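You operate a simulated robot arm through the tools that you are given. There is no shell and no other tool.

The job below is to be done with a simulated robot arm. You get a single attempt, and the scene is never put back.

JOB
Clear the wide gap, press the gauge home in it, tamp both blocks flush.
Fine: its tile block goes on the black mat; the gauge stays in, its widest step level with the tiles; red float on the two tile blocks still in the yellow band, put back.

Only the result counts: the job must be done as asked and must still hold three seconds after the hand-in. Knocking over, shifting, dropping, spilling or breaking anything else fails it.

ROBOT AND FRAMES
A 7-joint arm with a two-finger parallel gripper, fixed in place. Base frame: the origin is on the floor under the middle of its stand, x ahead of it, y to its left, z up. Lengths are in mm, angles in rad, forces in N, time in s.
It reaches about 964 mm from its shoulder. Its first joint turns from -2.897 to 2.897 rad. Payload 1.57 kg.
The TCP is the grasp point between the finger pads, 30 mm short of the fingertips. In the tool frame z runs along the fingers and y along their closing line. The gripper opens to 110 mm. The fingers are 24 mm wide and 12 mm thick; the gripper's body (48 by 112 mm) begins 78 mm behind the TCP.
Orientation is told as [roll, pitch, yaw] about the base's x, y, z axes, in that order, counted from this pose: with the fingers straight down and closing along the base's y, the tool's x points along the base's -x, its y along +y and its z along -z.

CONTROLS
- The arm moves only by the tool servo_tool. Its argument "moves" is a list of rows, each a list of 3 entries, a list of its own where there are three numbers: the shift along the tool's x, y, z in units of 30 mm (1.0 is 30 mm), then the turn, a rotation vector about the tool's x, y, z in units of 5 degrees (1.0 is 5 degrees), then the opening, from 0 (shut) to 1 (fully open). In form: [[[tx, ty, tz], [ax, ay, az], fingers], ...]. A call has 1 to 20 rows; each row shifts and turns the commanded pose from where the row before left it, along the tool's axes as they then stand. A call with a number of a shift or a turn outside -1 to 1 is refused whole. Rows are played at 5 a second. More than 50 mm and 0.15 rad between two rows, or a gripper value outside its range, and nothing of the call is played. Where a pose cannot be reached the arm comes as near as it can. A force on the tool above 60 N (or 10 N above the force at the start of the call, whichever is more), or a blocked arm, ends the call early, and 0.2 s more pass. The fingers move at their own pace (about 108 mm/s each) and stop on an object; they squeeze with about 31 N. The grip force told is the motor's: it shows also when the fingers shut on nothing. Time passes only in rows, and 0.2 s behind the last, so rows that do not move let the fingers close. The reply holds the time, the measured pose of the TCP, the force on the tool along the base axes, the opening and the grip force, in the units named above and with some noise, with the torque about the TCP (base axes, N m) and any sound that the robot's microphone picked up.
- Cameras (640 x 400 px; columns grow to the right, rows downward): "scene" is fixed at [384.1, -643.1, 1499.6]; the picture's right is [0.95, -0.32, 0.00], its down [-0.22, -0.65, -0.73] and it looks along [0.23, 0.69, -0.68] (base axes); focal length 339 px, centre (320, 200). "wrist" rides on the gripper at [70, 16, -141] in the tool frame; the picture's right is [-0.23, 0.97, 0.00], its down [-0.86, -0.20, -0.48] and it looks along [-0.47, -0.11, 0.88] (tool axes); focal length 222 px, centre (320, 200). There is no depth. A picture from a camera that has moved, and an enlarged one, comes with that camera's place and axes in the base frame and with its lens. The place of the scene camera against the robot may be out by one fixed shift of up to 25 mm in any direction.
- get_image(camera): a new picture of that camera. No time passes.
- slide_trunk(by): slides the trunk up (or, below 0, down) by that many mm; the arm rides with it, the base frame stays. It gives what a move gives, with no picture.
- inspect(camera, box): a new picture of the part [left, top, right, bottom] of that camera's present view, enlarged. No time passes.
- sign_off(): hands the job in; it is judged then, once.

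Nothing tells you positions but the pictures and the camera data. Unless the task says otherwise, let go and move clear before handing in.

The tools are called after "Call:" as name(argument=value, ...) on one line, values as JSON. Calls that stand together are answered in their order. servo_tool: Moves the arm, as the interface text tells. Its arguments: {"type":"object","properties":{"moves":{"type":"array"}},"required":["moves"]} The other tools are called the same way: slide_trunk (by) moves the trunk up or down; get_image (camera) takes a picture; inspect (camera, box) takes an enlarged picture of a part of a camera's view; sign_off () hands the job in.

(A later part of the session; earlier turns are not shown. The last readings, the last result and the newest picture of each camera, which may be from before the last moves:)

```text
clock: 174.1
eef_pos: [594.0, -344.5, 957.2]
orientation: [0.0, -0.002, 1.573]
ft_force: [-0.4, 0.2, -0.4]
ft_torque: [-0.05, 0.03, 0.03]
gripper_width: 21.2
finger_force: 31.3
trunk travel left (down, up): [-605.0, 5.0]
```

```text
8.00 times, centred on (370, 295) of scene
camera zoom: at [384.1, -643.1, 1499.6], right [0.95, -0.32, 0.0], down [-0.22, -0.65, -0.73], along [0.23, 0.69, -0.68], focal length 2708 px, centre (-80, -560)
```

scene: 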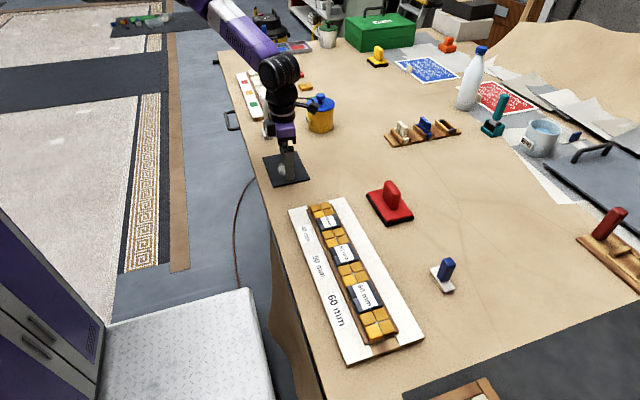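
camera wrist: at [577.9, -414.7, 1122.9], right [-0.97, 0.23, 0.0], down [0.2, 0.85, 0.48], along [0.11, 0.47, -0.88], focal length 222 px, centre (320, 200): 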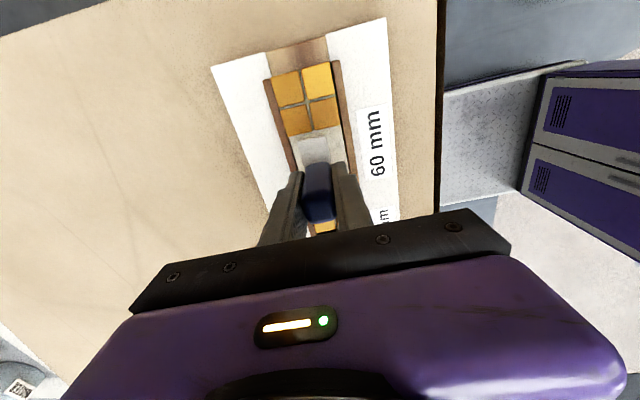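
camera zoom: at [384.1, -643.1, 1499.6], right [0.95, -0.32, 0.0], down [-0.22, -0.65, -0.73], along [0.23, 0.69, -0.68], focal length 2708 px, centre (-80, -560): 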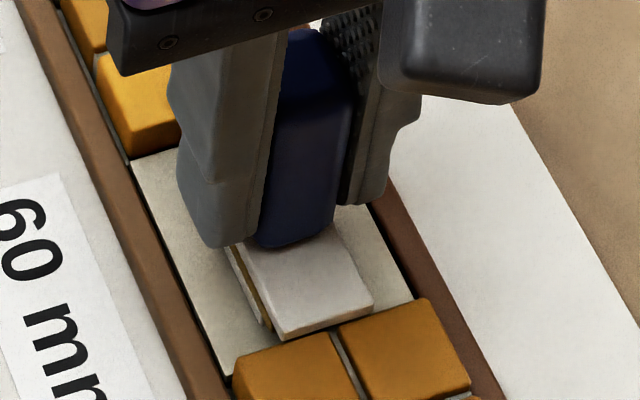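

The gauge end is now right at the tile edge, as the arm drifted about 0.6 mm towards -y. I'll nudge +0.5 mm in y and recheck.

Call:
servo_tool(moves=[[[-0.018, 0, 0], [0, 0, 0], 0], [[0, 0, 0], [0, 0, 0], 0], [[0, 0, 0], [0, 0, 0], 0]])

Call:
inspect(camera="wrist", box=[290, 110, 350, 170])

Call:
inspect(camera="scene", box=[355, 285, 390, 320])

```text
clock: 174.9
eef_pos: [592.7, -344.7, 956.6]
orientation: [0.0, -0.003, 1.572]
ft_force: [0.1, -0.3, -0.3]
ft_torque: [-0.01, 0.01, 0.04]
gripper_width: 21.5
finger_force: 31.4
trunk travel left (down, up): [-605.0, 5.0]
```

```text
6.67 times, centred on (320, 140) of wrist
camera zoom: at [575.5, -414.5, 1097.0], right [-0.97, 0.23, 0.0], down [0.2, 0.85, 0.48], along [0.11, 0.47, -0.88], focal length 1481 px, centre (320, 600)
```

zoom: 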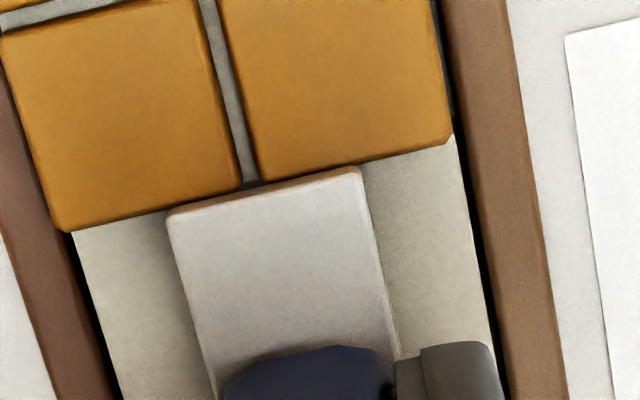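

```text
11.43 times, centred on (372, 302) of scene
camera zoom: at [384.1, -643.1, 1499.6], right [0.95, -0.32, 0.0], down [-0.22, -0.65, -0.73], along [0.23, 0.69, -0.68], focal length 3869 px, centre (-280, -971)
```

zoom: 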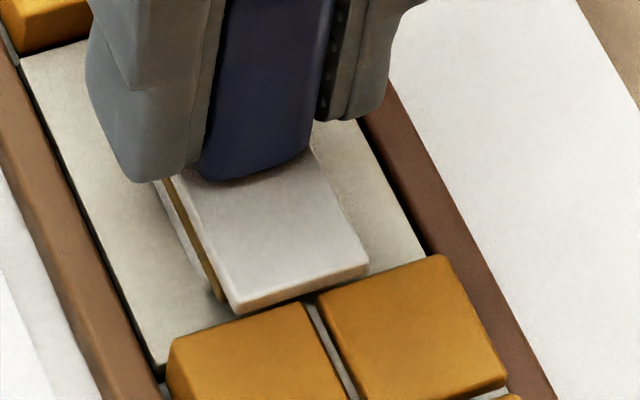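

Solving both views together puts the end 0.4 mm inside the gap, with the wide step about 1.4 mm above the tiles. I'll go down another 3 mm.

Call:
servo_tool(moves=[[[0, 0, 0.035], [0, 0, 0], 0], [[0, 0, 0.035], [0, 0, 0], 0], [[0, 0, 0.035], [0, 0, 0], 0], [[0, 0, 0], [0, 0, 0], 0]])

Call:
inspect(camera="wrist", box=[290, 110, 350, 170])

Call:
inspect(camera="scene", box=[355, 285, 390, 320])

```text
clock: 175.9
eef_pos: [593.8, -345.4, 955.2]
orientation: [-0.003, -0.004, 1.572]
ft_force: [0.4, 3.2, 20.7]
ft_torque: [-0.51, 0.0, 0.02]
gripper_width: 21.3
finger_force: 31.3
trunk travel left (down, up): [-605.0, 5.0]
```

```text
6.67 times, centred on (320, 140) of wrist
camera zoom: at [575.4, -414.1, 1094.7], right [-0.97, 0.23, 0.0], down [0.2, 0.85, 0.48], along [0.11, 0.47, -0.88], focal length 1481 px, centre (320, 600)
```

zoom: 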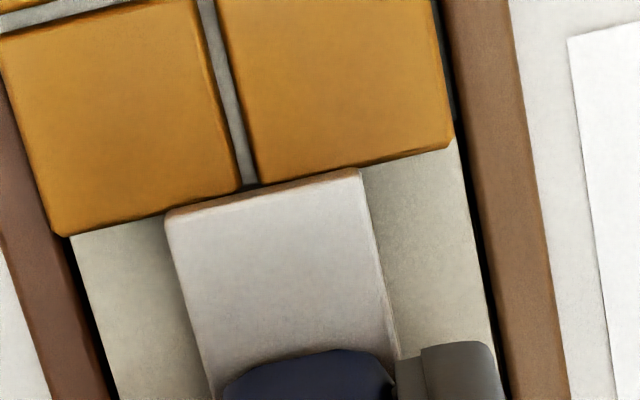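

```text
11.43 times, centred on (372, 302) of scene
camera zoom: at [384.1, -643.1, 1499.6], right [0.95, -0.32, 0.0], down [-0.22, -0.65, -0.73], along [0.23, 0.69, -0.68], focal length 3869 px, centre (-280, -971)
```

zoom: 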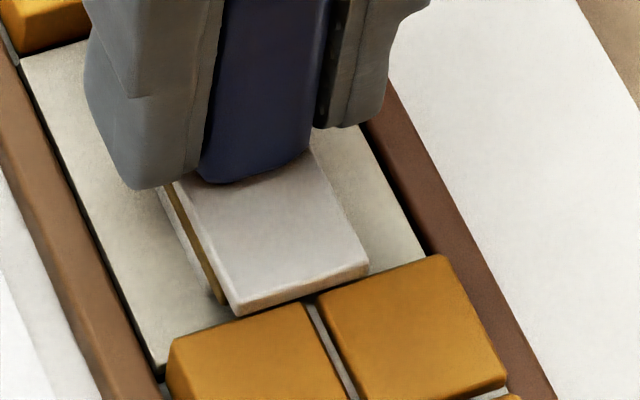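

Contact at 20 N, and the torque shows it is the low-y end sitting on the tile edge. I'll raise it, move +0.8 mm in y and try again.

Call:
servo_tool(moves=[[[0, 0, -0.1], [0, 0, 0], 0], [[-0.03, 0, 0], [0, 0, 0], 0], [[0, 0, 0], [0, 0, 0], 0], [[0, 0, 0.035], [0, 0, 0], 0], [[0, 0, 0.035], [0, 0, 0], 0], [[0, 0, 0], [0, 0, 0], 0]])

Call:
inspect(camera="wrist", box=[290, 110, 350, 170])

```text
clock: 177.3
eef_pos: [594.1, -343.9, 953.5]
orientation: [0.001, -0.006, 1.572]
ft_force: [0.4, 3.1, 2.3]
ft_torque: [0.07, 0.0, 0.03]
gripper_width: 21.0
finger_force: 31.0
trunk travel left (down, up): [-605.0, 5.0]
```

```text
6.67 times, centred on (320, 140) of wrist
camera zoom: at [576.1, -413.6, 1094.3], right [-0.97, 0.23, 0.0], down [0.2, 0.85, 0.48], along [0.11, 0.47, -0.88], focal length 1481 px, centre (320, 600)
```

zoom: 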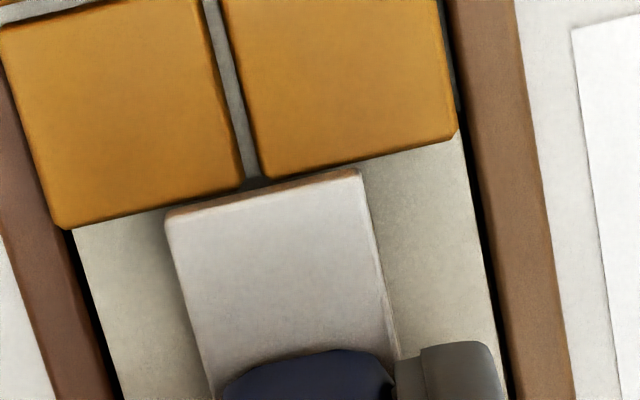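

The load is now mostly sideways and light, so the end is sliding past the tile's rounded edge. I'll shift +0.3 mm more and continue down.

Call:
servo_tool(moves=[[[-0.012, 0, 0], [0, 0, 0], 0], [[0, 0, 0.03], [0, 0, 0], 0], [[0, 0, 0.03], [0, 0, 0], 0], [[0, 0, 0], [0, 0, 0], 0]])

Call:
inspect(camera="wrist", box=[290, 110, 350, 170])

Call:
inspect(camera="scene", box=[340, 265, 400, 325])

```text
clock: 178.3
eef_pos: [594.5, -343.9, 952.7]
orientation: [0.0, -0.004, 1.573]
ft_force: [0.3, -2.7, 4.5]
ft_torque: [0.0, -0.01, -0.01]
gripper_width: 21.3
finger_force: 30.6
trunk travel left (down, up): [-605.0, 5.0]
```

```text
6.67 times, centred on (320, 140) of wrist
camera zoom: at [576.0, -413.0, 1093.1], right [-0.97, 0.23, 0.0], down [0.2, 0.85, 0.48], along [0.11, 0.47, -0.88], focal length 1481 px, centre (320, 600)
```

zoom: 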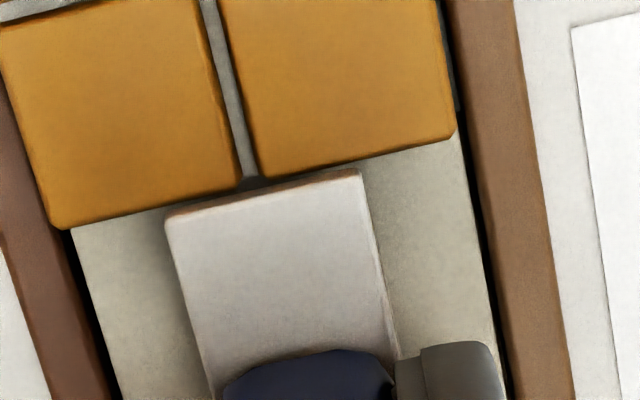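

```text
6.67 times, centred on (370, 295) of scene
camera zoom: at [384.1, -643.1, 1499.6], right [0.95, -0.32, 0.0], down [-0.22, -0.65, -0.73], along [0.23, 0.69, -0.68], focal length 2257 px, centre (-13, -433)
```

zoom: 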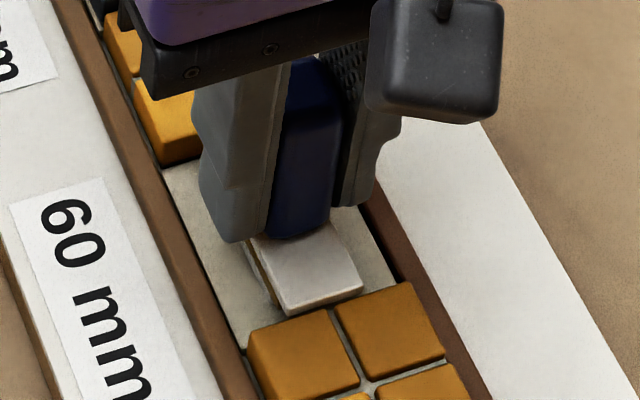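

Now it's the hi-y end touching, so the gap centre lies about 0.2 mm back. The fit is snug. I'll shift back 0.2 mm and press on.

Call:
servo_tool(moves=[[[0.006, 0, 0], [0, 0, 0], 0], [[0, 0, 0.03], [0, 0, 0], 0], [[0, 0, 0.03], [0, 0, 0], 0], [[0, 0, 0], [0, 0, 0], 0]])

```text
clock: 179.3
eef_pos: [594.5, -342.8, 950.0]
orientation: [0.001, -0.006, 1.573]
ft_force: [0.5, 0.8, 0.0]
ft_torque: [0.02, 0.03, 0.01]
gripper_width: 21.3
finger_force: 30.7
trunk travel left (down, up): [-605.0, 5.0]
```

No force now, so it slid in to z = 950. I'll check the pictures and keep lowering until it bottoms.

Call:
inspect(camera="wrist", box=[290, 110, 350, 170])

Call:
inspect(camera="scene", box=[345, 270, 395, 325])

Call:
servo_tool(moves=[[[0, 0, 0.03], [0, 0, 0], 0], [[0, 0, 0.03], [0, 0, 0], 0], [[0, 0, 0], [0, 0, 0], 0]])

```text
6.67 times, centred on (320, 140) of wrist
camera zoom: at [575.1, -413.2, 1090.5], right [-0.97, 0.23, 0.0], down [0.2, 0.85, 0.48], along [0.11, 0.47, -0.88], focal length 1481 px, centre (320, 600)
```

zoom: 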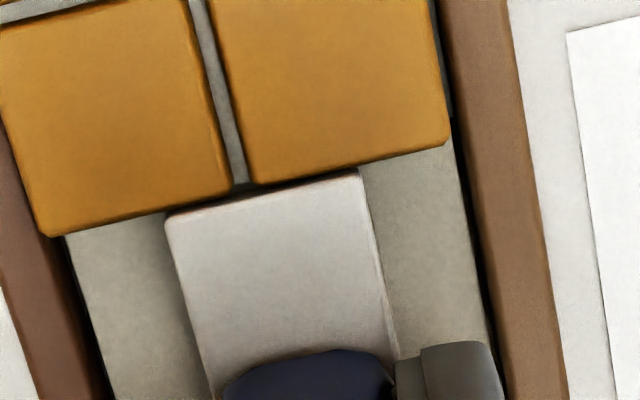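

```text
7.27 times, centred on (370, 298) of scene
camera zoom: at [384.1, -643.1, 1499.6], right [0.95, -0.32, 0.0], down [-0.22, -0.65, -0.73], along [0.23, 0.69, -0.68], focal length 2462 px, centre (-44, -509)
```

zoom: 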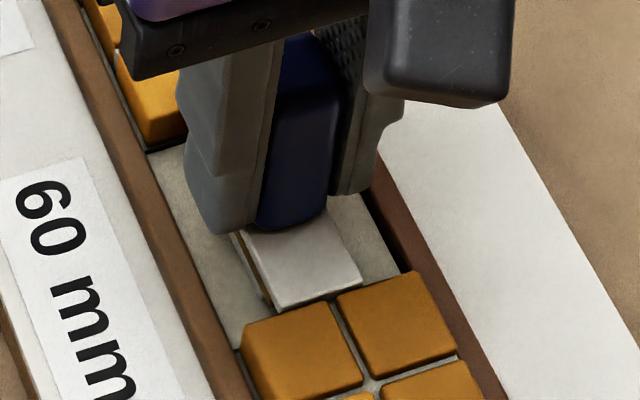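

```text
clock: 180.1
eef_pos: [593.2, -344.8, 950.0]
orientation: [0.002, -0.005, 1.573]
ft_force: [-0.5, 3.1, 6.2]
ft_torque: [0.22, -0.01, 0.01]
gripper_width: 21.3
finger_force: 31.2
trunk travel left (down, up): [-605.0, 5.0]
```

Call:
servo_tool(moves=[[[0, 0, 0.03], [0, 0, 0], 0], [[0, 0, 0.03], [0, 0, 0], 0], [[0, 0, 0], [0, 0, 0], 0]])

Call:
inspect(camera="wrist", box=[290, 110, 350, 170])

Call:
inspect(camera="scene", box=[345, 270, 395, 325])

```text
clock: 180.9
eef_pos: [593.7, -343.4, 948.6]
orientation: [0.001, -0.002, 1.569]
ft_force: [-2.4, 3.2, 20.8]
ft_torque: [0.49, 0.12, 0.02]
gripper_width: 20.9
finger_force: 30.8
trunk travel left (down, up): [-605.0, 5.0]
```

```text
6.67 times, centred on (320, 140) of wrist
camera zoom: at [575.7, -413.5, 1088.7], right [-0.97, 0.23, 0.0], down [0.2, 0.85, 0.48], along [0.11, 0.47, -0.88], focal length 1481 px, centre (320, 600)
```

zoom: 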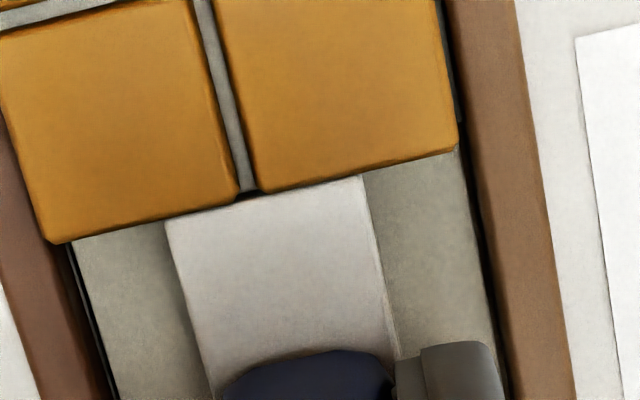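

```text
7.27 times, centred on (370, 298) of scene
camera zoom: at [384.1, -643.1, 1499.6], right [0.95, -0.32, 0.0], down [-0.22, -0.65, -0.73], along [0.23, 0.69, -0.68], focal length 2462 px, centre (-44, -509)
```

zoom: 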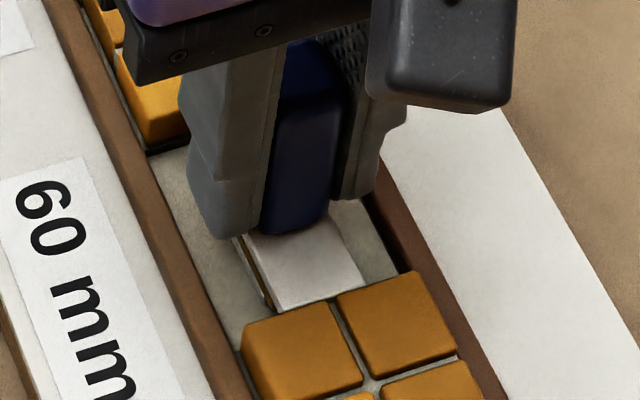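

It's bottoming: 20 N with the reaction from below and the plate about flush. I'll press a bit harder to seat it fully.

Call:
servo_tool(moves=[[[0, 0, 0.03], [0, 0, 0], 0], [[0, 0, 0.03], [0, 0, 0], 0], [[0, 0, 0], [0, 0, 0], 0], [[0, 0, 0], [0, 0, 0], 0]])

Call:
inspect(camera="wrist", box=[290, 110, 350, 170])

Call:
inspect(camera="scene", box=[345, 270, 395, 325])

```text
clock: 181.9
eef_pos: [593.8, -344.2, 946.1]
orientation: [-0.001, -0.002, 1.571]
ft_force: [-0.2, -1.4, 24.2]
ft_torque: [0.15, 0.1, -0.01]
gripper_width: 21.4
finger_force: 31.0
trunk travel left (down, up): [-605.0, 5.0]
```

```text
6.67 times, centred on (320, 140) of wrist
camera zoom: at [575.8, -413.9, 1086.9], right [-0.97, 0.23, 0.0], down [0.2, 0.85, 0.48], along [0.11, 0.47, -0.88], focal length 1481 px, centre (320, 600)
```

zoom: 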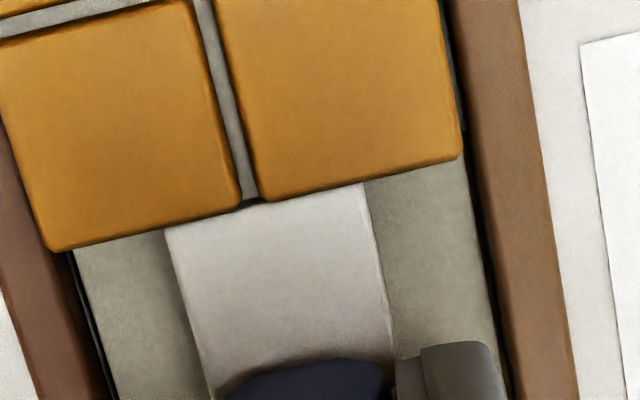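

```text
7.27 times, centred on (370, 298) of scene
camera zoom: at [384.1, -643.1, 1499.6], right [0.95, -0.32, 0.0], down [-0.22, -0.65, -0.73], along [0.23, 0.69, -0.68], focal length 2462 px, centre (-44, -509)
```

zoom: 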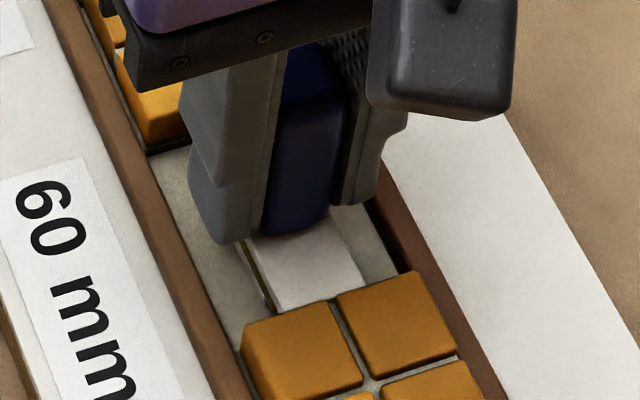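

The gauge went down another 1.8 mm at only 24 N. I'll take wider pictures to see whether it is seated or shifting in the grip.

Call:
inspect(camera="wrist", box=[260, 80, 380, 240])

Call:
inspect(camera="scene", box=[330, 230, 410, 330])

```text
2.50 times, centred on (320, 160) of wrist
camera zoom: at [575.8, -413.9, 1086.9], right [-0.97, 0.23, 0.0], down [0.2, 0.85, 0.48], along [0.11, 0.47, -0.88], focal length 555 px, centre (320, 300)
```

zoom: 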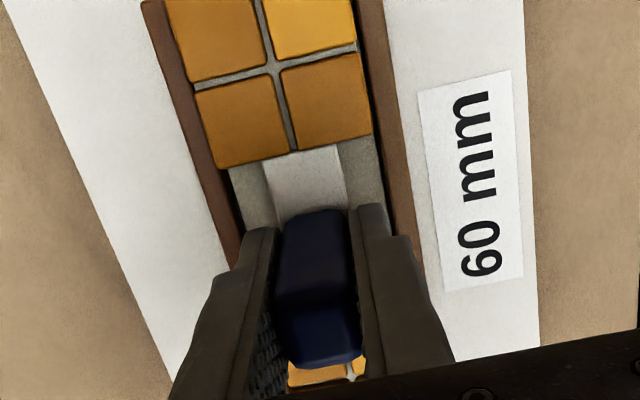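

```text
4.00 times, centred on (370, 280) of scene
camera zoom: at [384.1, -643.1, 1499.6], right [0.95, -0.32, 0.0], down [-0.22, -0.65, -0.73], along [0.23, 0.69, -0.68], focal length 1354 px, centre (120, -120)
```

zoom: 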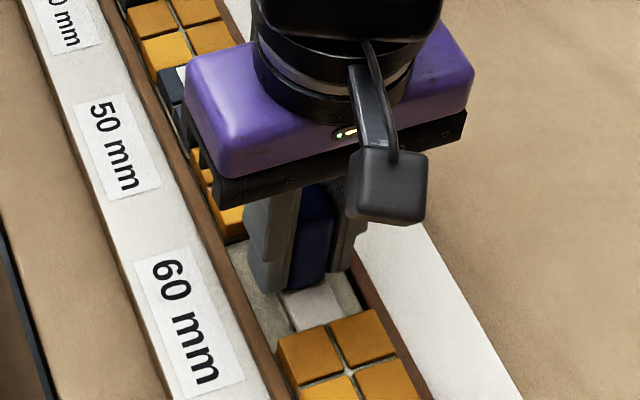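

The handle slid about 3 mm in the grip, which means the gauge has bottomed. I'll release, rise clear and inspect how it sits.

Call:
servo_tool(moves=[[[0, 0, -0.03], [0, 0, 0], 0], [[0, 0, 0], [0, 0, 0], 0.35], [[0, 0, 0], [0, 0, 0], 0.45], [[0, 0, 0], [0, 0, 0], 0.45], [[0, 0, -0.4], [0, 0, 0], 0.45], [[0, 0, -0.8], [0, 0, 0], 0.45], [[0, 0, -1], [0, 0, 0], 0.45], [[0, 0, 0], [0, 0, 0], 0.45]])

Call:
get_image(camera="wrist")

Call:
inspect(camera="wrist", box=[270, 90, 370, 200])

Call:
inspect(camera="scene", box=[335, 250, 405, 330])

```text
clock: 183.7
eef_pos: [593.4, -344.2, 1011.6]
orientation: [0.0, -0.006, 1.574]
ft_force: [0.6, 0.0, 0.1]
ft_torque: [0.03, -0.01, 0.0]
gripper_width: 49.7
finger_force: 0.1
trunk travel left (down, up): [-605.0, 5.0]
```

```text
taken
camera wrist: at [575.4, -414.3, 1151.9], right [-0.97, 0.23, 0.0], down [0.2, 0.85, 0.48], along [0.11, 0.47, -0.88], focal length 222 px, centre (320, 200)
```

wrist: 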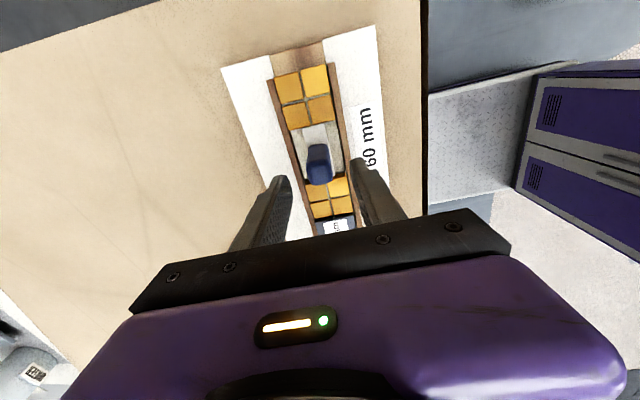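

```text
3.64 times, centred on (320, 145) of wrist
camera zoom: at [575.4, -414.3, 1151.9], right [-0.97, 0.23, 0.0], down [0.2, 0.85, 0.48], along [0.11, 0.47, -0.88], focal length 808 px, centre (320, 400)
```

zoom: 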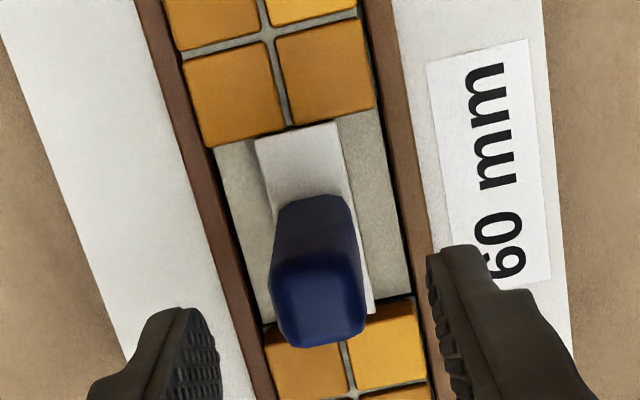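

```text
5.00 times, centred on (370, 290) of scene
camera zoom: at [384.1, -643.1, 1499.6], right [0.95, -0.32, 0.0], down [-0.22, -0.65, -0.73], along [0.23, 0.69, -0.68], focal length 1693 px, centre (70, -250)
```

zoom: 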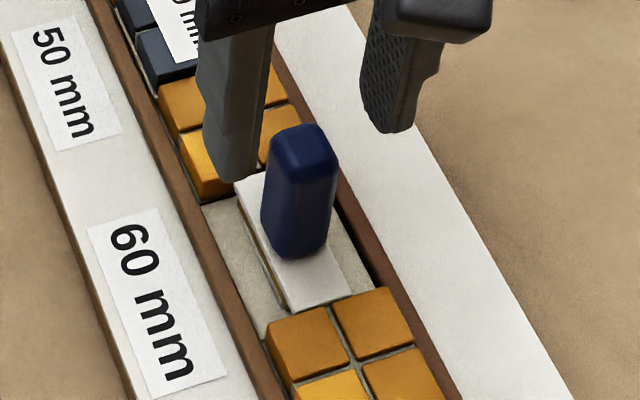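

The gauge stays upright in the gap. I'll move the gripper aside for a clear look at both ends.

Call:
servo_tool(moves=[[[0, 0, -1], [0, 0, 0], 1], [[0, -1, -0.5], [0, 0, 0], 1], [[0, -1, 0], [0, 0, 0], 1], [[0, -1, 0], [0, 0, 0], 1], [[0, -1, 0], [0, 0, 0], 1], [[0, 0, 0], [0, 0, 0], 1]])

Call:
inspect(camera="scene", box=[345, 265, 395, 325])

Call:
inspect(camera="scene", box=[350, 275, 375, 300])

Call:
inspect(camera="scene", box=[355, 295, 390, 325])

```text
clock: 185.1
eef_pos: [714.2, -342.9, 1057.8]
orientation: [0.0, -0.002, 1.571]
ft_force: [-0.9, -0.5, 0.3]
ft_torque: [-0.01, 0.0, 0.0]
gripper_width: 110.1
finger_force: 0.0
trunk travel left (down, up): [-605.0, 5.0]
```

```text
6.67 times, centred on (370, 295) of scene
camera zoom: at [384.1, -643.1, 1499.6], right [0.95, -0.32, 0.0], down [-0.22, -0.65, -0.73], along [0.23, 0.69, -0.68], focal length 2257 px, centre (-13, -433)
```

zoom: 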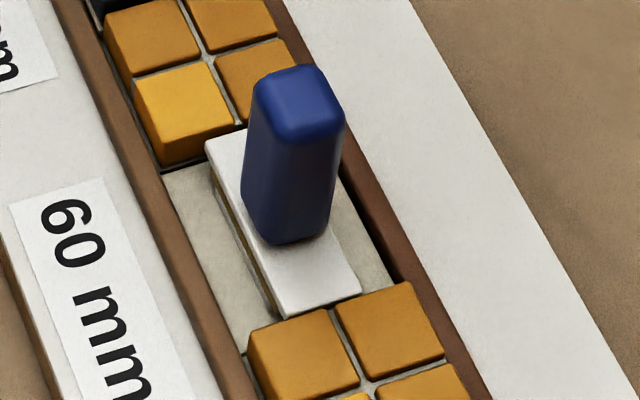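

```text
16.00 times, centred on (362, 288) of scene
camera zoom: at [384.1, -643.1, 1499.6], right [0.95, -0.32, 0.0], down [-0.22, -0.65, -0.73], along [0.23, 0.69, -0.68], focal length 5417 px, centre (-360, -1200)
```

zoom: 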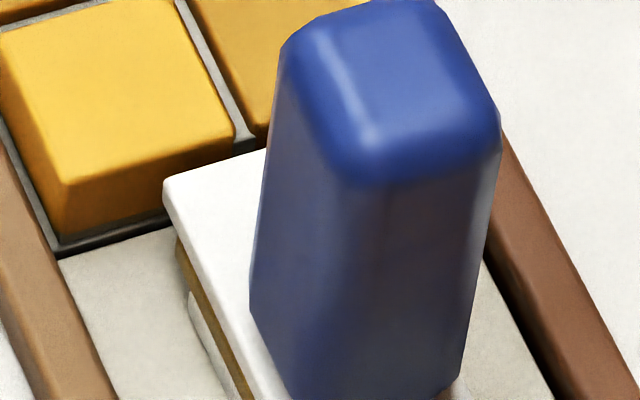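

```text
13.33 times, centred on (372, 310) of scene
camera zoom: at [384.1, -643.1, 1499.6], right [0.95, -0.32, 0.0], down [-0.22, -0.65, -0.73], along [0.23, 0.69, -0.68], focal length 4514 px, centre (-380, -1267)
```

zoom: 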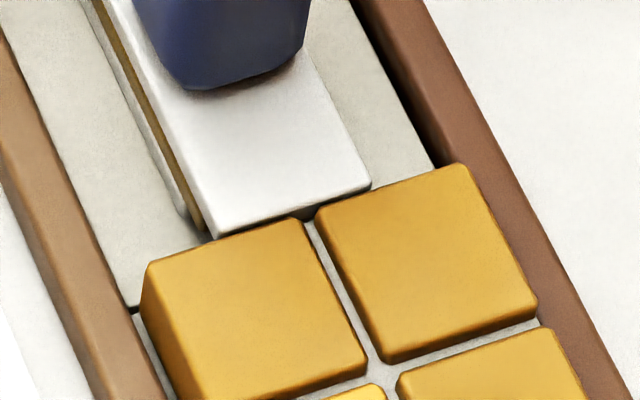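

The two views disagree on whether the gauge sits level, so I'll look with the wrist camera from this side too.

Call:
get_image(camera="wrist")

Call:
inspect(camera="wrist", box=[400, 60, 540, 180])

```text
taken
camera wrist: at [696.3, -412.1, 1197.8], right [-0.97, 0.23, 0.0], down [0.2, 0.85, 0.48], along [0.11, 0.47, -0.88], focal length 222 px, centre (320, 200)
```

wrist: 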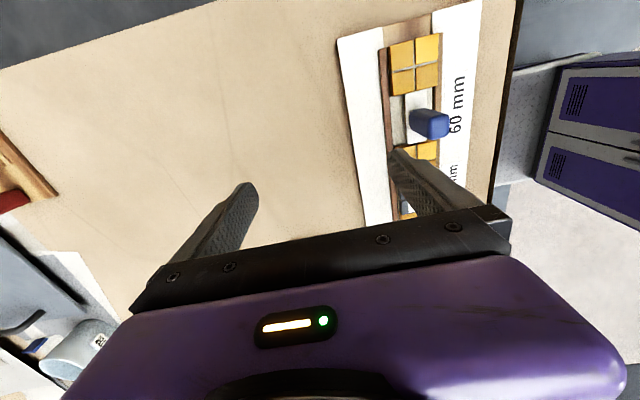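

```text
3.33 times, centred on (470, 120) of wrist
camera zoom: at [696.3, -412.1, 1197.8], right [-0.97, 0.23, 0.0], down [0.2, 0.85, 0.48], along [0.11, 0.47, -0.88], focal length 740 px, centre (-180, 467)
```

zoom: 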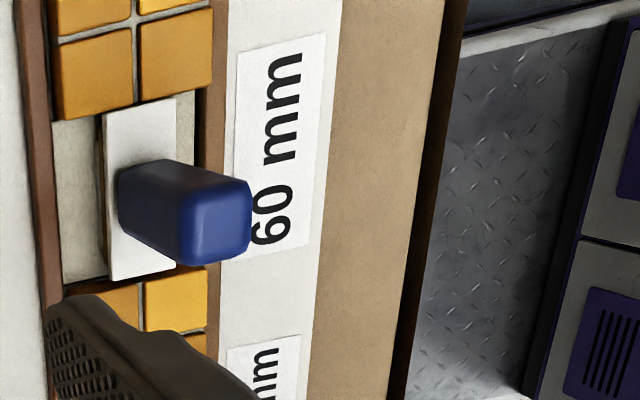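

Call:
inspect(camera="wrist", box=[410, 80, 450, 120])

Call:
inspect(camera="wrist", box=[405, 115, 455, 165])

```text
10.00 times, centred on (430, 100) of wrist
camera zoom: at [696.3, -412.1, 1197.8], right [-0.97, 0.23, 0.0], down [0.2, 0.85, 0.48], along [0.11, 0.47, -0.88], focal length 2221 px, centre (-780, 1200)
```

zoom: 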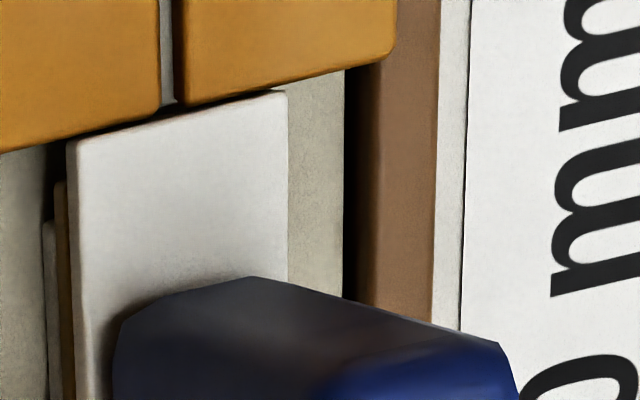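

```text
8.00 times, centred on (430, 140) of wrist
camera zoom: at [696.3, -412.1, 1197.8], right [-0.97, 0.23, 0.0], down [0.2, 0.85, 0.48], along [0.11, 0.47, -0.88], focal length 1777 px, centre (-560, 680)
```

zoom: 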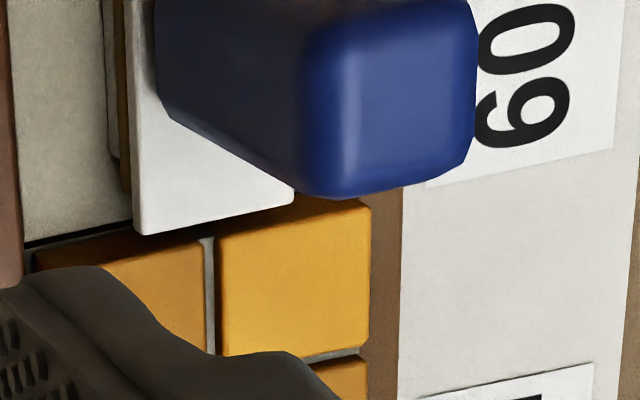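

The numbers suggest a neighbouring yellow block may have shifted. I'll take the same crop as before the insertion and compare.

Call:
inspect(camera="scene", box=[330, 250, 410, 350])

Call:
inspect(camera="scene", box=[300, 195, 380, 275])

Call:
inspect(camera="scene", box=[330, 255, 420, 365])

```text
4.00 times, centred on (370, 300) of scene
camera zoom: at [384.1, -643.1, 1499.6], right [0.95, -0.32, 0.0], down [-0.22, -0.65, -0.73], along [0.23, 0.69, -0.68], focal length 1354 px, centre (120, -200)
```

zoom: 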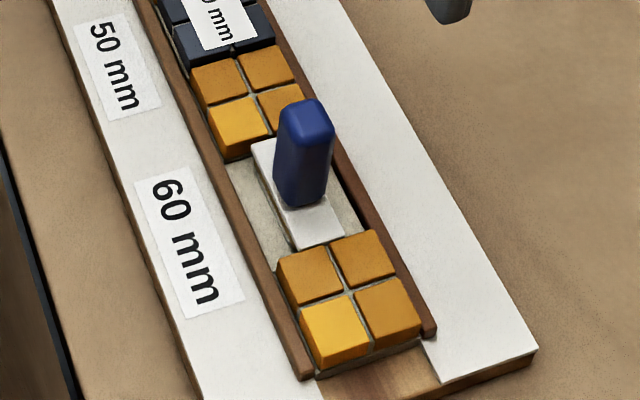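

```text
5.00 times, centred on (340, 235) of scene
camera zoom: at [384.1, -643.1, 1499.6], right [0.95, -0.32, 0.0], down [-0.22, -0.65, -0.73], along [0.23, 0.69, -0.68], focal length 1693 px, centre (220, 25)
```

zoom: 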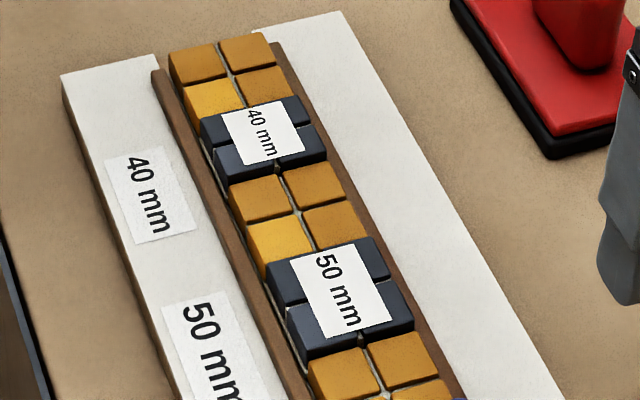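

```text
3.64 times, centred on (375, 310) of scene
camera zoom: at [384.1, -643.1, 1499.6], right [0.95, -0.32, 0.0], down [-0.22, -0.65, -0.73], along [0.23, 0.69, -0.68], focal length 1231 px, centre (120, -200)
```

zoom: 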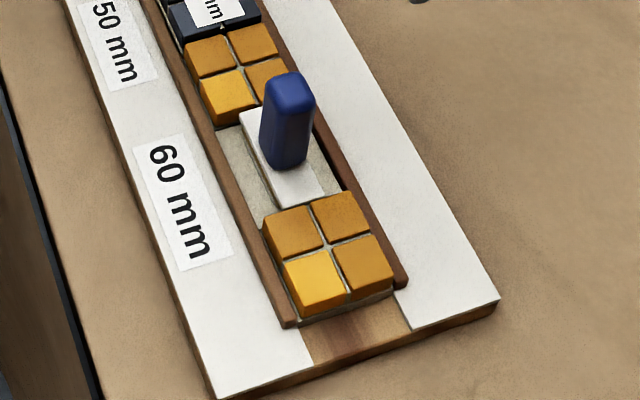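

The tiles haven't moved, but the gauge may still be tilted a little (hi-y end lower). I'll push it home by pressing squarely on the top of the handle with closed fingers.

Call:
servo_tool(moves=[[[0, 1, 0], [0, 0, 0], 0], [[0, 1, 0], [0, 0, 0], 0], [[0, 1, 0], [0, 0, 0], 0], [[0, 1, 0], [0, 0, 0], 0], [[0, 0, 0.4], [0, 0, 0], 0], [[0, 0, 0.4], [0, 0, 0], 0], [[0, 0, 0.4], [0, 0, 0], 0], [[0, 0, 0], [0, 0, 0], 0]])

Call:
inspect(camera="wrist", box=[250, 80, 390, 240])

Call:
inspect(camera="scene", box=[330, 220, 410, 330])

```text
clock: 186.9
eef_pos: [592.8, -344.1, 1020.9]
orientation: [-0.001, -0.003, 1.573]
ft_force: [-0.7, -0.2, 0.2]
ft_torque: [0.03, -0.02, -0.01]
gripper_width: 0.4
finger_force: 21.2
trunk travel left (down, up): [-605.0, 5.0]
```

```text
2.50 times, centred on (320, 160) of wrist
camera zoom: at [575.2, -414.1, 1161.3], right [-0.97, 0.23, 0.0], down [0.2, 0.85, 0.48], along [0.11, 0.47, -0.88], focal length 555 px, centre (320, 300)
```

zoom: 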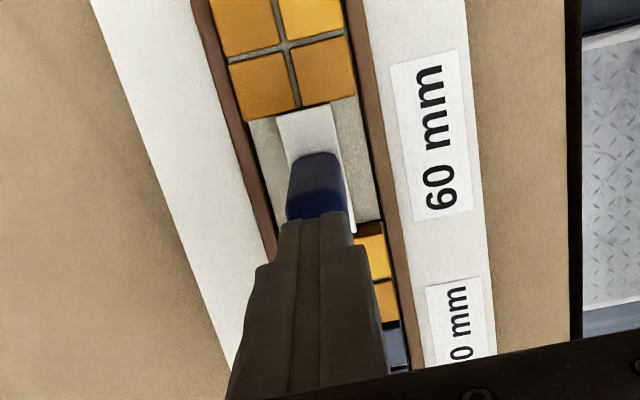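

```text
3.64 times, centred on (370, 275) of scene
camera zoom: at [384.1, -643.1, 1499.6], right [0.95, -0.32, 0.0], down [-0.22, -0.65, -0.73], along [0.23, 0.69, -0.68], focal length 1231 px, centre (138, -73)
```

zoom: 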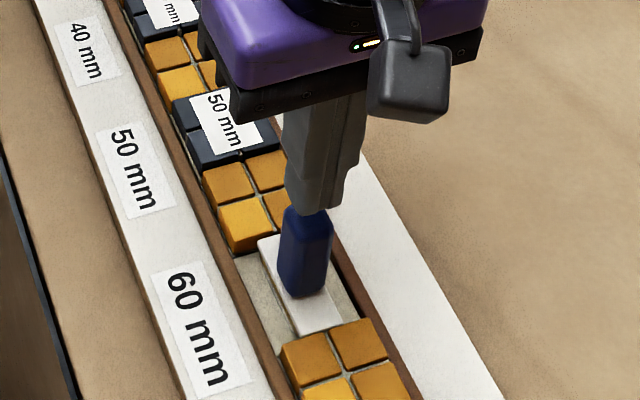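

The closed fingertips are right above the handle. I'll lower slowly onto it.

Call:
servo_tool(moves=[[[0, 0, 0.2], [0, 0, 0], 0], [[0, 0, 0.2], [0, 0, 0], 0], [[0, 0, 0.2], [0, 0, 0], 0], [[0, 0, 0], [0, 0, 0], 0]])

Call:
inspect(camera="scene", box=[340, 230, 400, 320])

```text
clock: 187.9
eef_pos: [594.3, -343.5, 1005.2]
orientation: [0.0, -0.004, 1.57]
ft_force: [-0.1, 0.8, 16.0]
ft_torque: [0.0, 0.06, 0.02]
gripper_width: 0.0
finger_force: 21.0
trunk travel left (down, up): [-605.0, 5.0]
```

```text
4.44 times, centred on (370, 275) of scene
camera zoom: at [384.1, -643.1, 1499.6], right [0.95, -0.32, 0.0], down [-0.22, -0.65, -0.73], along [0.23, 0.69, -0.68], focal length 1505 px, centre (98, -133)
```

zoom: 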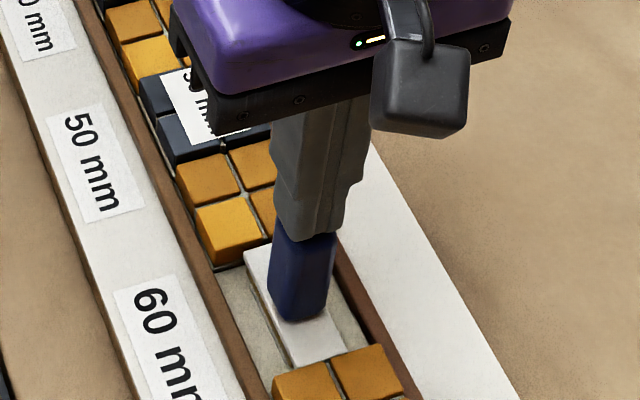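

Contact at 16 N, well centred. I'll press on up to about 40 N.

Call:
servo_tool(moves=[[[0, 0, 0.05], [0, 0, 0], 0], [[0, 0, 0.05], [0, 0, 0], 0], [[0, 0, 0], [0, 0, 0], 0], [[0, 0, 0], [0, 0, 0], 0]])

Call:
servo_tool(moves=[[[0, 0, 0.04], [0, 0, 0], 0], [[0, 0, 0], [0, 0, 0], 0], [[0, 0, 0], [0, 0, 0], 0]])

Call:
inspect(camera="scene", box=[345, 265, 395, 325])

```text
clock: 188.9
eef_pos: [592.7, -345.3, 1004.3]
orientation: [-0.003, 0.0, 1.573]
ft_force: [0.8, 7.5, 60.8]
ft_torque: [0.31, -0.05, -0.02]
gripper_width: 0.1
finger_force: 21.4
trunk travel left (down, up): [-605.0, 5.0]
```

```text
clock: 189.4
eef_pos: [593.4, -345.1, 1004.5]
orientation: [-0.005, 0.002, 1.573]
ft_force: [-2.4, 12.4, 40.8]
ft_torque: [0.54, 0.14, -0.03]
gripper_width: 0.0
finger_force: 21.1
trunk travel left (down, up): [-605.0, 5.0]
stopped in row 2: the force on the tool passed its limit at 71 N (the readings are from after the stop); the commanded pose is now the measured one
```

```text
6.67 times, centred on (370, 295) of scene
camera zoom: at [384.1, -643.1, 1499.6], right [0.95, -0.32, 0.0], down [-0.22, -0.65, -0.73], along [0.23, 0.69, -0.68], focal length 2257 px, centre (-13, -433)
```

zoom: 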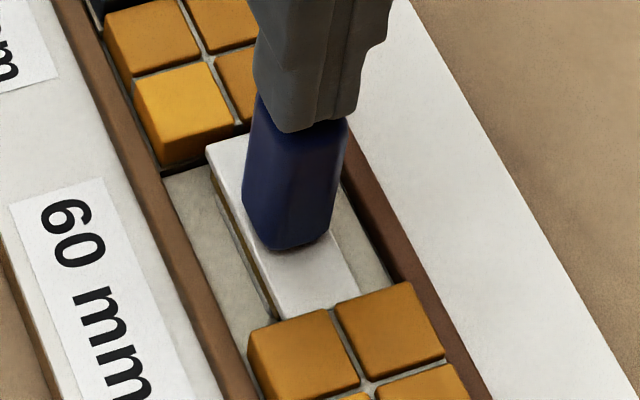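

That pressed it with about 70 N against a solid stop. I'll rise off and look at both ends again.

Call:
servo_tool(moves=[[[0, 0, -0.3], [0, 0, 0], 0], [[0, 0, -1], [0, 0, 0], 0], [[0, -0.5, -1], [0, 0, 0], 0], [[0, -1, 0], [0, 0, 0], 0.5], [[0, -1, 0], [0, 0, 0], 0.5], [[0, -1, 0], [0, 0, 0], 0.5], [[0, 0, 0], [0, 0, 0], 0.5]])

Call:
inspect(camera="scene", box=[345, 265, 395, 325])

Call:
inspect(camera="scene", box=[350, 275, 375, 300])

Call:
inspect(camera="scene", box=[355, 295, 390, 325])

```text
clock: 191.0
eef_pos: [698.2, -345.5, 1069.7]
orientation: [0.0, 0.001, 1.571]
ft_force: [0.0, 0.6, 1.0]
ft_torque: [0.01, 0.03, 0.0]
gripper_width: 54.6
finger_force: 0.0
trunk travel left (down, up): [-605.0, 5.0]
```

```text
6.67 times, centred on (370, 295) of scene
camera zoom: at [384.1, -643.1, 1499.6], right [0.95, -0.32, 0.0], down [-0.22, -0.65, -0.73], along [0.23, 0.69, -0.68], focal length 2257 px, centre (-13, -433)
```

zoom: 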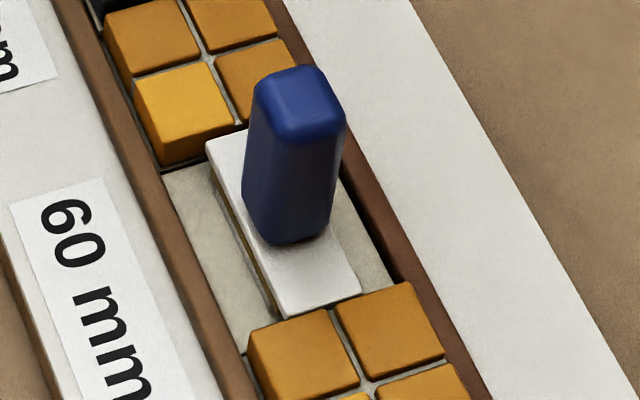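

```text
16.00 times, centred on (362, 288) of scene
camera zoom: at [384.1, -643.1, 1499.6], right [0.95, -0.32, 0.0], down [-0.22, -0.65, -0.73], along [0.23, 0.69, -0.68], focal length 5417 px, centre (-360, -1200)
```

zoom: 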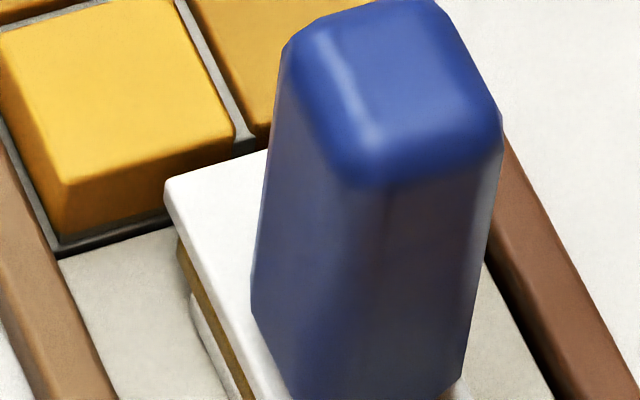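

```text
13.33 times, centred on (372, 310) of scene
camera zoom: at [384.1, -643.1, 1499.6], right [0.95, -0.32, 0.0], down [-0.22, -0.65, -0.73], along [0.23, 0.69, -0.68], focal length 4514 px, centre (-380, -1267)
```

zoom: 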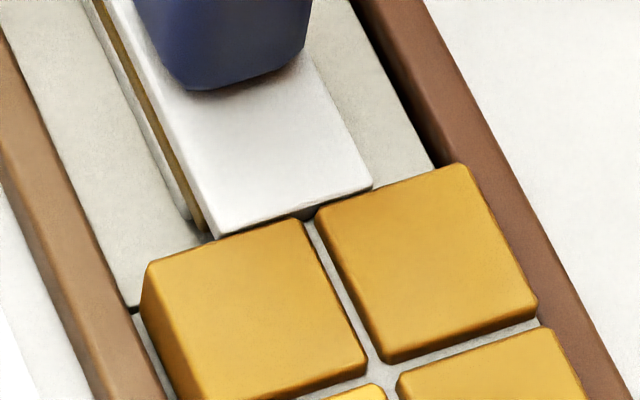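

The gauge looks the same before and after the heavy press, stands vertical, and its plate sits at tile level, so it's home. Next is the red float; I'll move over it.

Call:
servo_tool(moves=[[[-0.75, -0.25, 0], [0, 0, 0], 1], [[-0.75, -0.25, 0], [0, 0, 0], 1], [[-0.75, -0.25, 0], [0, 0, 0], 1], [[-0.75, -0.25, 0], [0, 0, 0], 1], [[-0.75, -0.25, 0], [0, 0, 0], 1], [[-0.75, -0.25, 0], [0, 0, 0], 1], [[-0.75, -0.25, 0], [0, 0, 0], 1], [[-0.75, -0.25, 0], [0, 0, 0], 1], [[-0.75, -0.25, 0], [0, 0, 0], 1], [[-0.75, -0.25, 0], [0, 0, 0], 1], [[0, 0, 0], [0, 0, 0], 1]])

Call:
get_image(camera="wrist")

Call:
inspect(camera="scene", box=[340, 160, 440, 250])

```text
clock: 193.4
eef_pos: [775.0, -120.8, 1069.9]
orientation: [0.0, 0.0, 1.574]
ft_force: [0.2, -0.3, -0.1]
ft_torque: [0.01, 0.04, 0.02]
gripper_width: 109.8
finger_force: 0.0
trunk travel left (down, up): [-605.0, 5.0]
```

```text
taken
camera wrist: at [756.8, -188.9, 1210.9], right [-0.97, 0.23, 0.0], down [0.2, 0.86, 0.48], along [0.11, 0.47, -0.88], focal length 222 px, centre (320, 200)
```

wrist: 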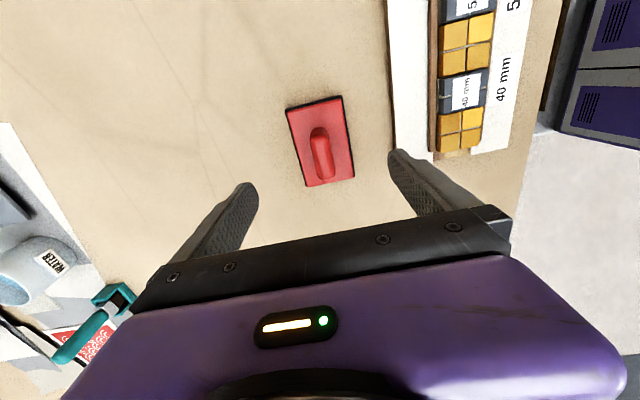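

```text
4.44 times, centred on (390, 205) of scene
camera zoom: at [384.1, -643.1, 1499.6], right [0.95, -0.32, 0.0], down [-0.22, -0.65, -0.73], along [0.23, 0.69, -0.68], focal length 1505 px, centre (9, 178)
```

zoom: 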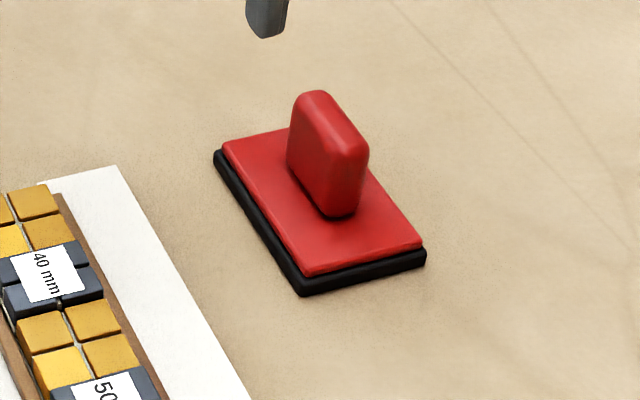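

Call:
inspect(camera="wrist", box=[260, 80, 380, 200])

```text
3.33 times, centred on (320, 140) of wrist
camera zoom: at [756.8, -188.9, 1210.9], right [-0.97, 0.23, 0.0], down [0.2, 0.86, 0.48], along [0.11, 0.47, -0.88], focal length 740 px, centre (320, 400)
```

zoom: 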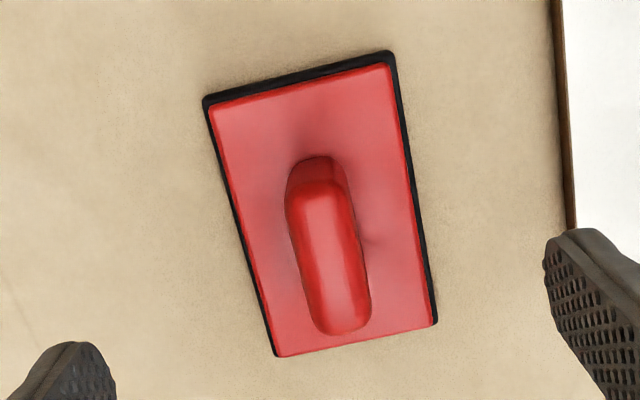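

The float is about 75 × 111 mm, centred near (777, -105), with a 23 mm thick bar handle along y. I'll descend to grip the bar.

Call:
servo_tool(moves=[[[-0.132, -0.017, 0.9], [0, 0, 0], 1], [[-0.132, -0.017, 0.9], [0, 0, 0], 1], [[-0.132, -0.017, 0.9], [0, 0, 0], 1], [[-0.132, -0.017, 0.9], [0, 0, 0], 1], [[0, 0, 0.6], [0, 0, 0], 1], [[0, 0, 0], [0, 0, 0], 0.5], [[0, 0, 0], [0, 0, 0], 0.5]])

Call:
inspect(camera="wrist", box=[220, 60, 420, 240])

Call:
inspect(camera="scene", box=[340, 140, 440, 240])

```text
clock: 195.0
eef_pos: [776.4, -104.5, 944.7]
orientation: [-0.002, 0.0, 1.573]
ft_force: [-0.7, 0.2, -0.2]
ft_torque: [-0.01, -0.03, 0.01]
gripper_width: 55.0
finger_force: 0.0
trunk travel left (down, up): [-605.0, 5.0]
```

```text
2.22 times, centred on (320, 150) of wrist
camera zoom: at [758.3, -173.4, 1085.9], right [-0.97, 0.23, 0.0], down [0.2, 0.86, 0.48], along [0.11, 0.47, -0.88], focal length 494 px, centre (320, 311)
```

zoom: 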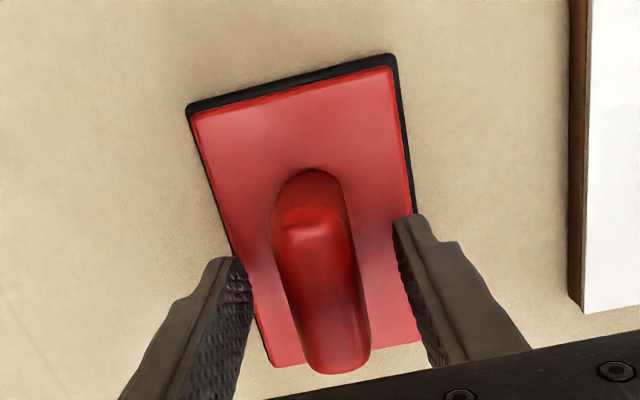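

```text
4.00 times, centred on (390, 190) of scene
camera zoom: at [384.1, -643.1, 1499.6], right [0.95, -0.32, 0.0], down [-0.22, -0.65, -0.73], along [0.23, 0.69, -0.68], focal length 1354 px, centre (40, 240)
```

zoom: 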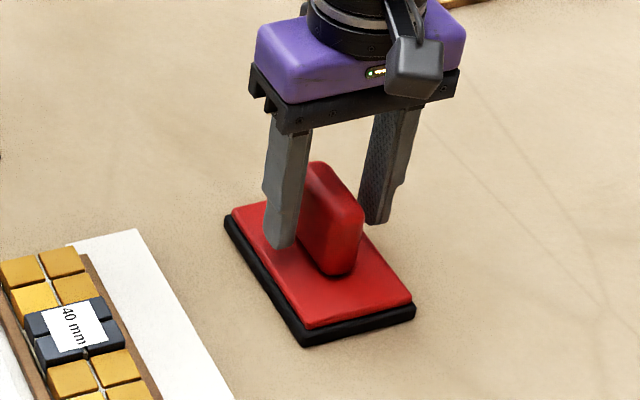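

The fingers straddle the bar symmetrically. I'll lower 9 mm and close.

Call:
servo_tool(moves=[[[0, 0, 0.15], [0, 0, 0], 0.5], [[0, 0, 0.15], [0, 0, 0], 0.5], [[0, 0, 0], [0, 0, 0], 0.3], [[0, 0, 0], [0, 0, 0], 0], [[0, 0, 0], [0, 0, 0], 0], [[0, 0, 0], [0, 0, 0], 0]])

Call:
inspect(camera="wrist", box=[220, 60, 420, 240])

Call:
inspect(camera="scene", box=[340, 140, 440, 240])

```text
clock: 196.4
eef_pos: [775.3, -104.3, 935.8]
orientation: [-0.003, 0.001, 1.574]
ft_force: [-2.5, -0.3, 2.2]
ft_torque: [0.12, 0.28, -0.02]
gripper_width: 23.6
finger_force: 31.0
trunk travel left (down, up): [-605.0, 5.0]
```

```text
2.22 times, centred on (320, 150) of wrist
camera zoom: at [758.0, -173.2, 1076.7], right [-0.97, 0.23, 0.0], down [0.2, 0.86, 0.48], along [0.11, 0.47, -0.88], focal length 494 px, centre (320, 311)
```

zoom: 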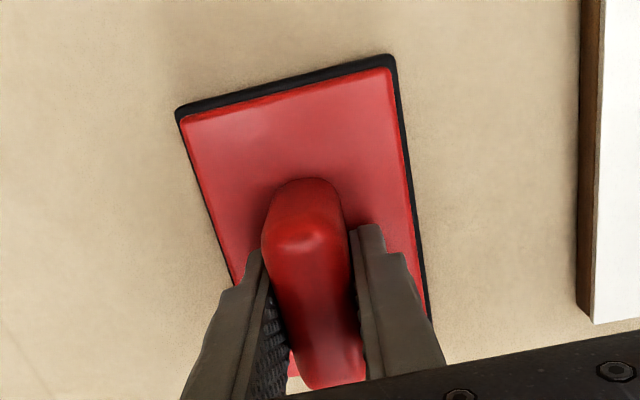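

```text
4.00 times, centred on (390, 190) of scene
camera zoom: at [384.1, -643.1, 1499.6], right [0.95, -0.32, 0.0], down [-0.22, -0.65, -0.73], along [0.23, 0.69, -0.68], focal length 1354 px, centre (40, 240)
```

zoom: 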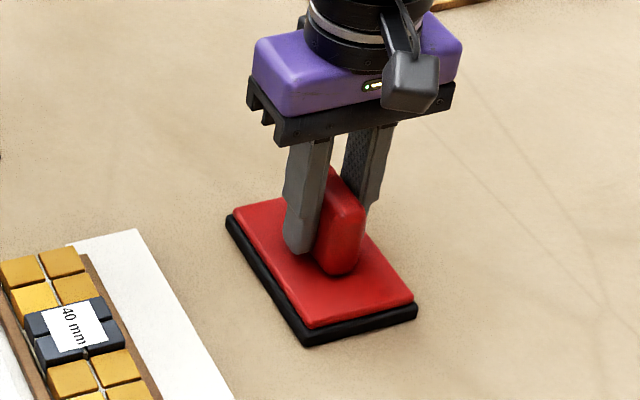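

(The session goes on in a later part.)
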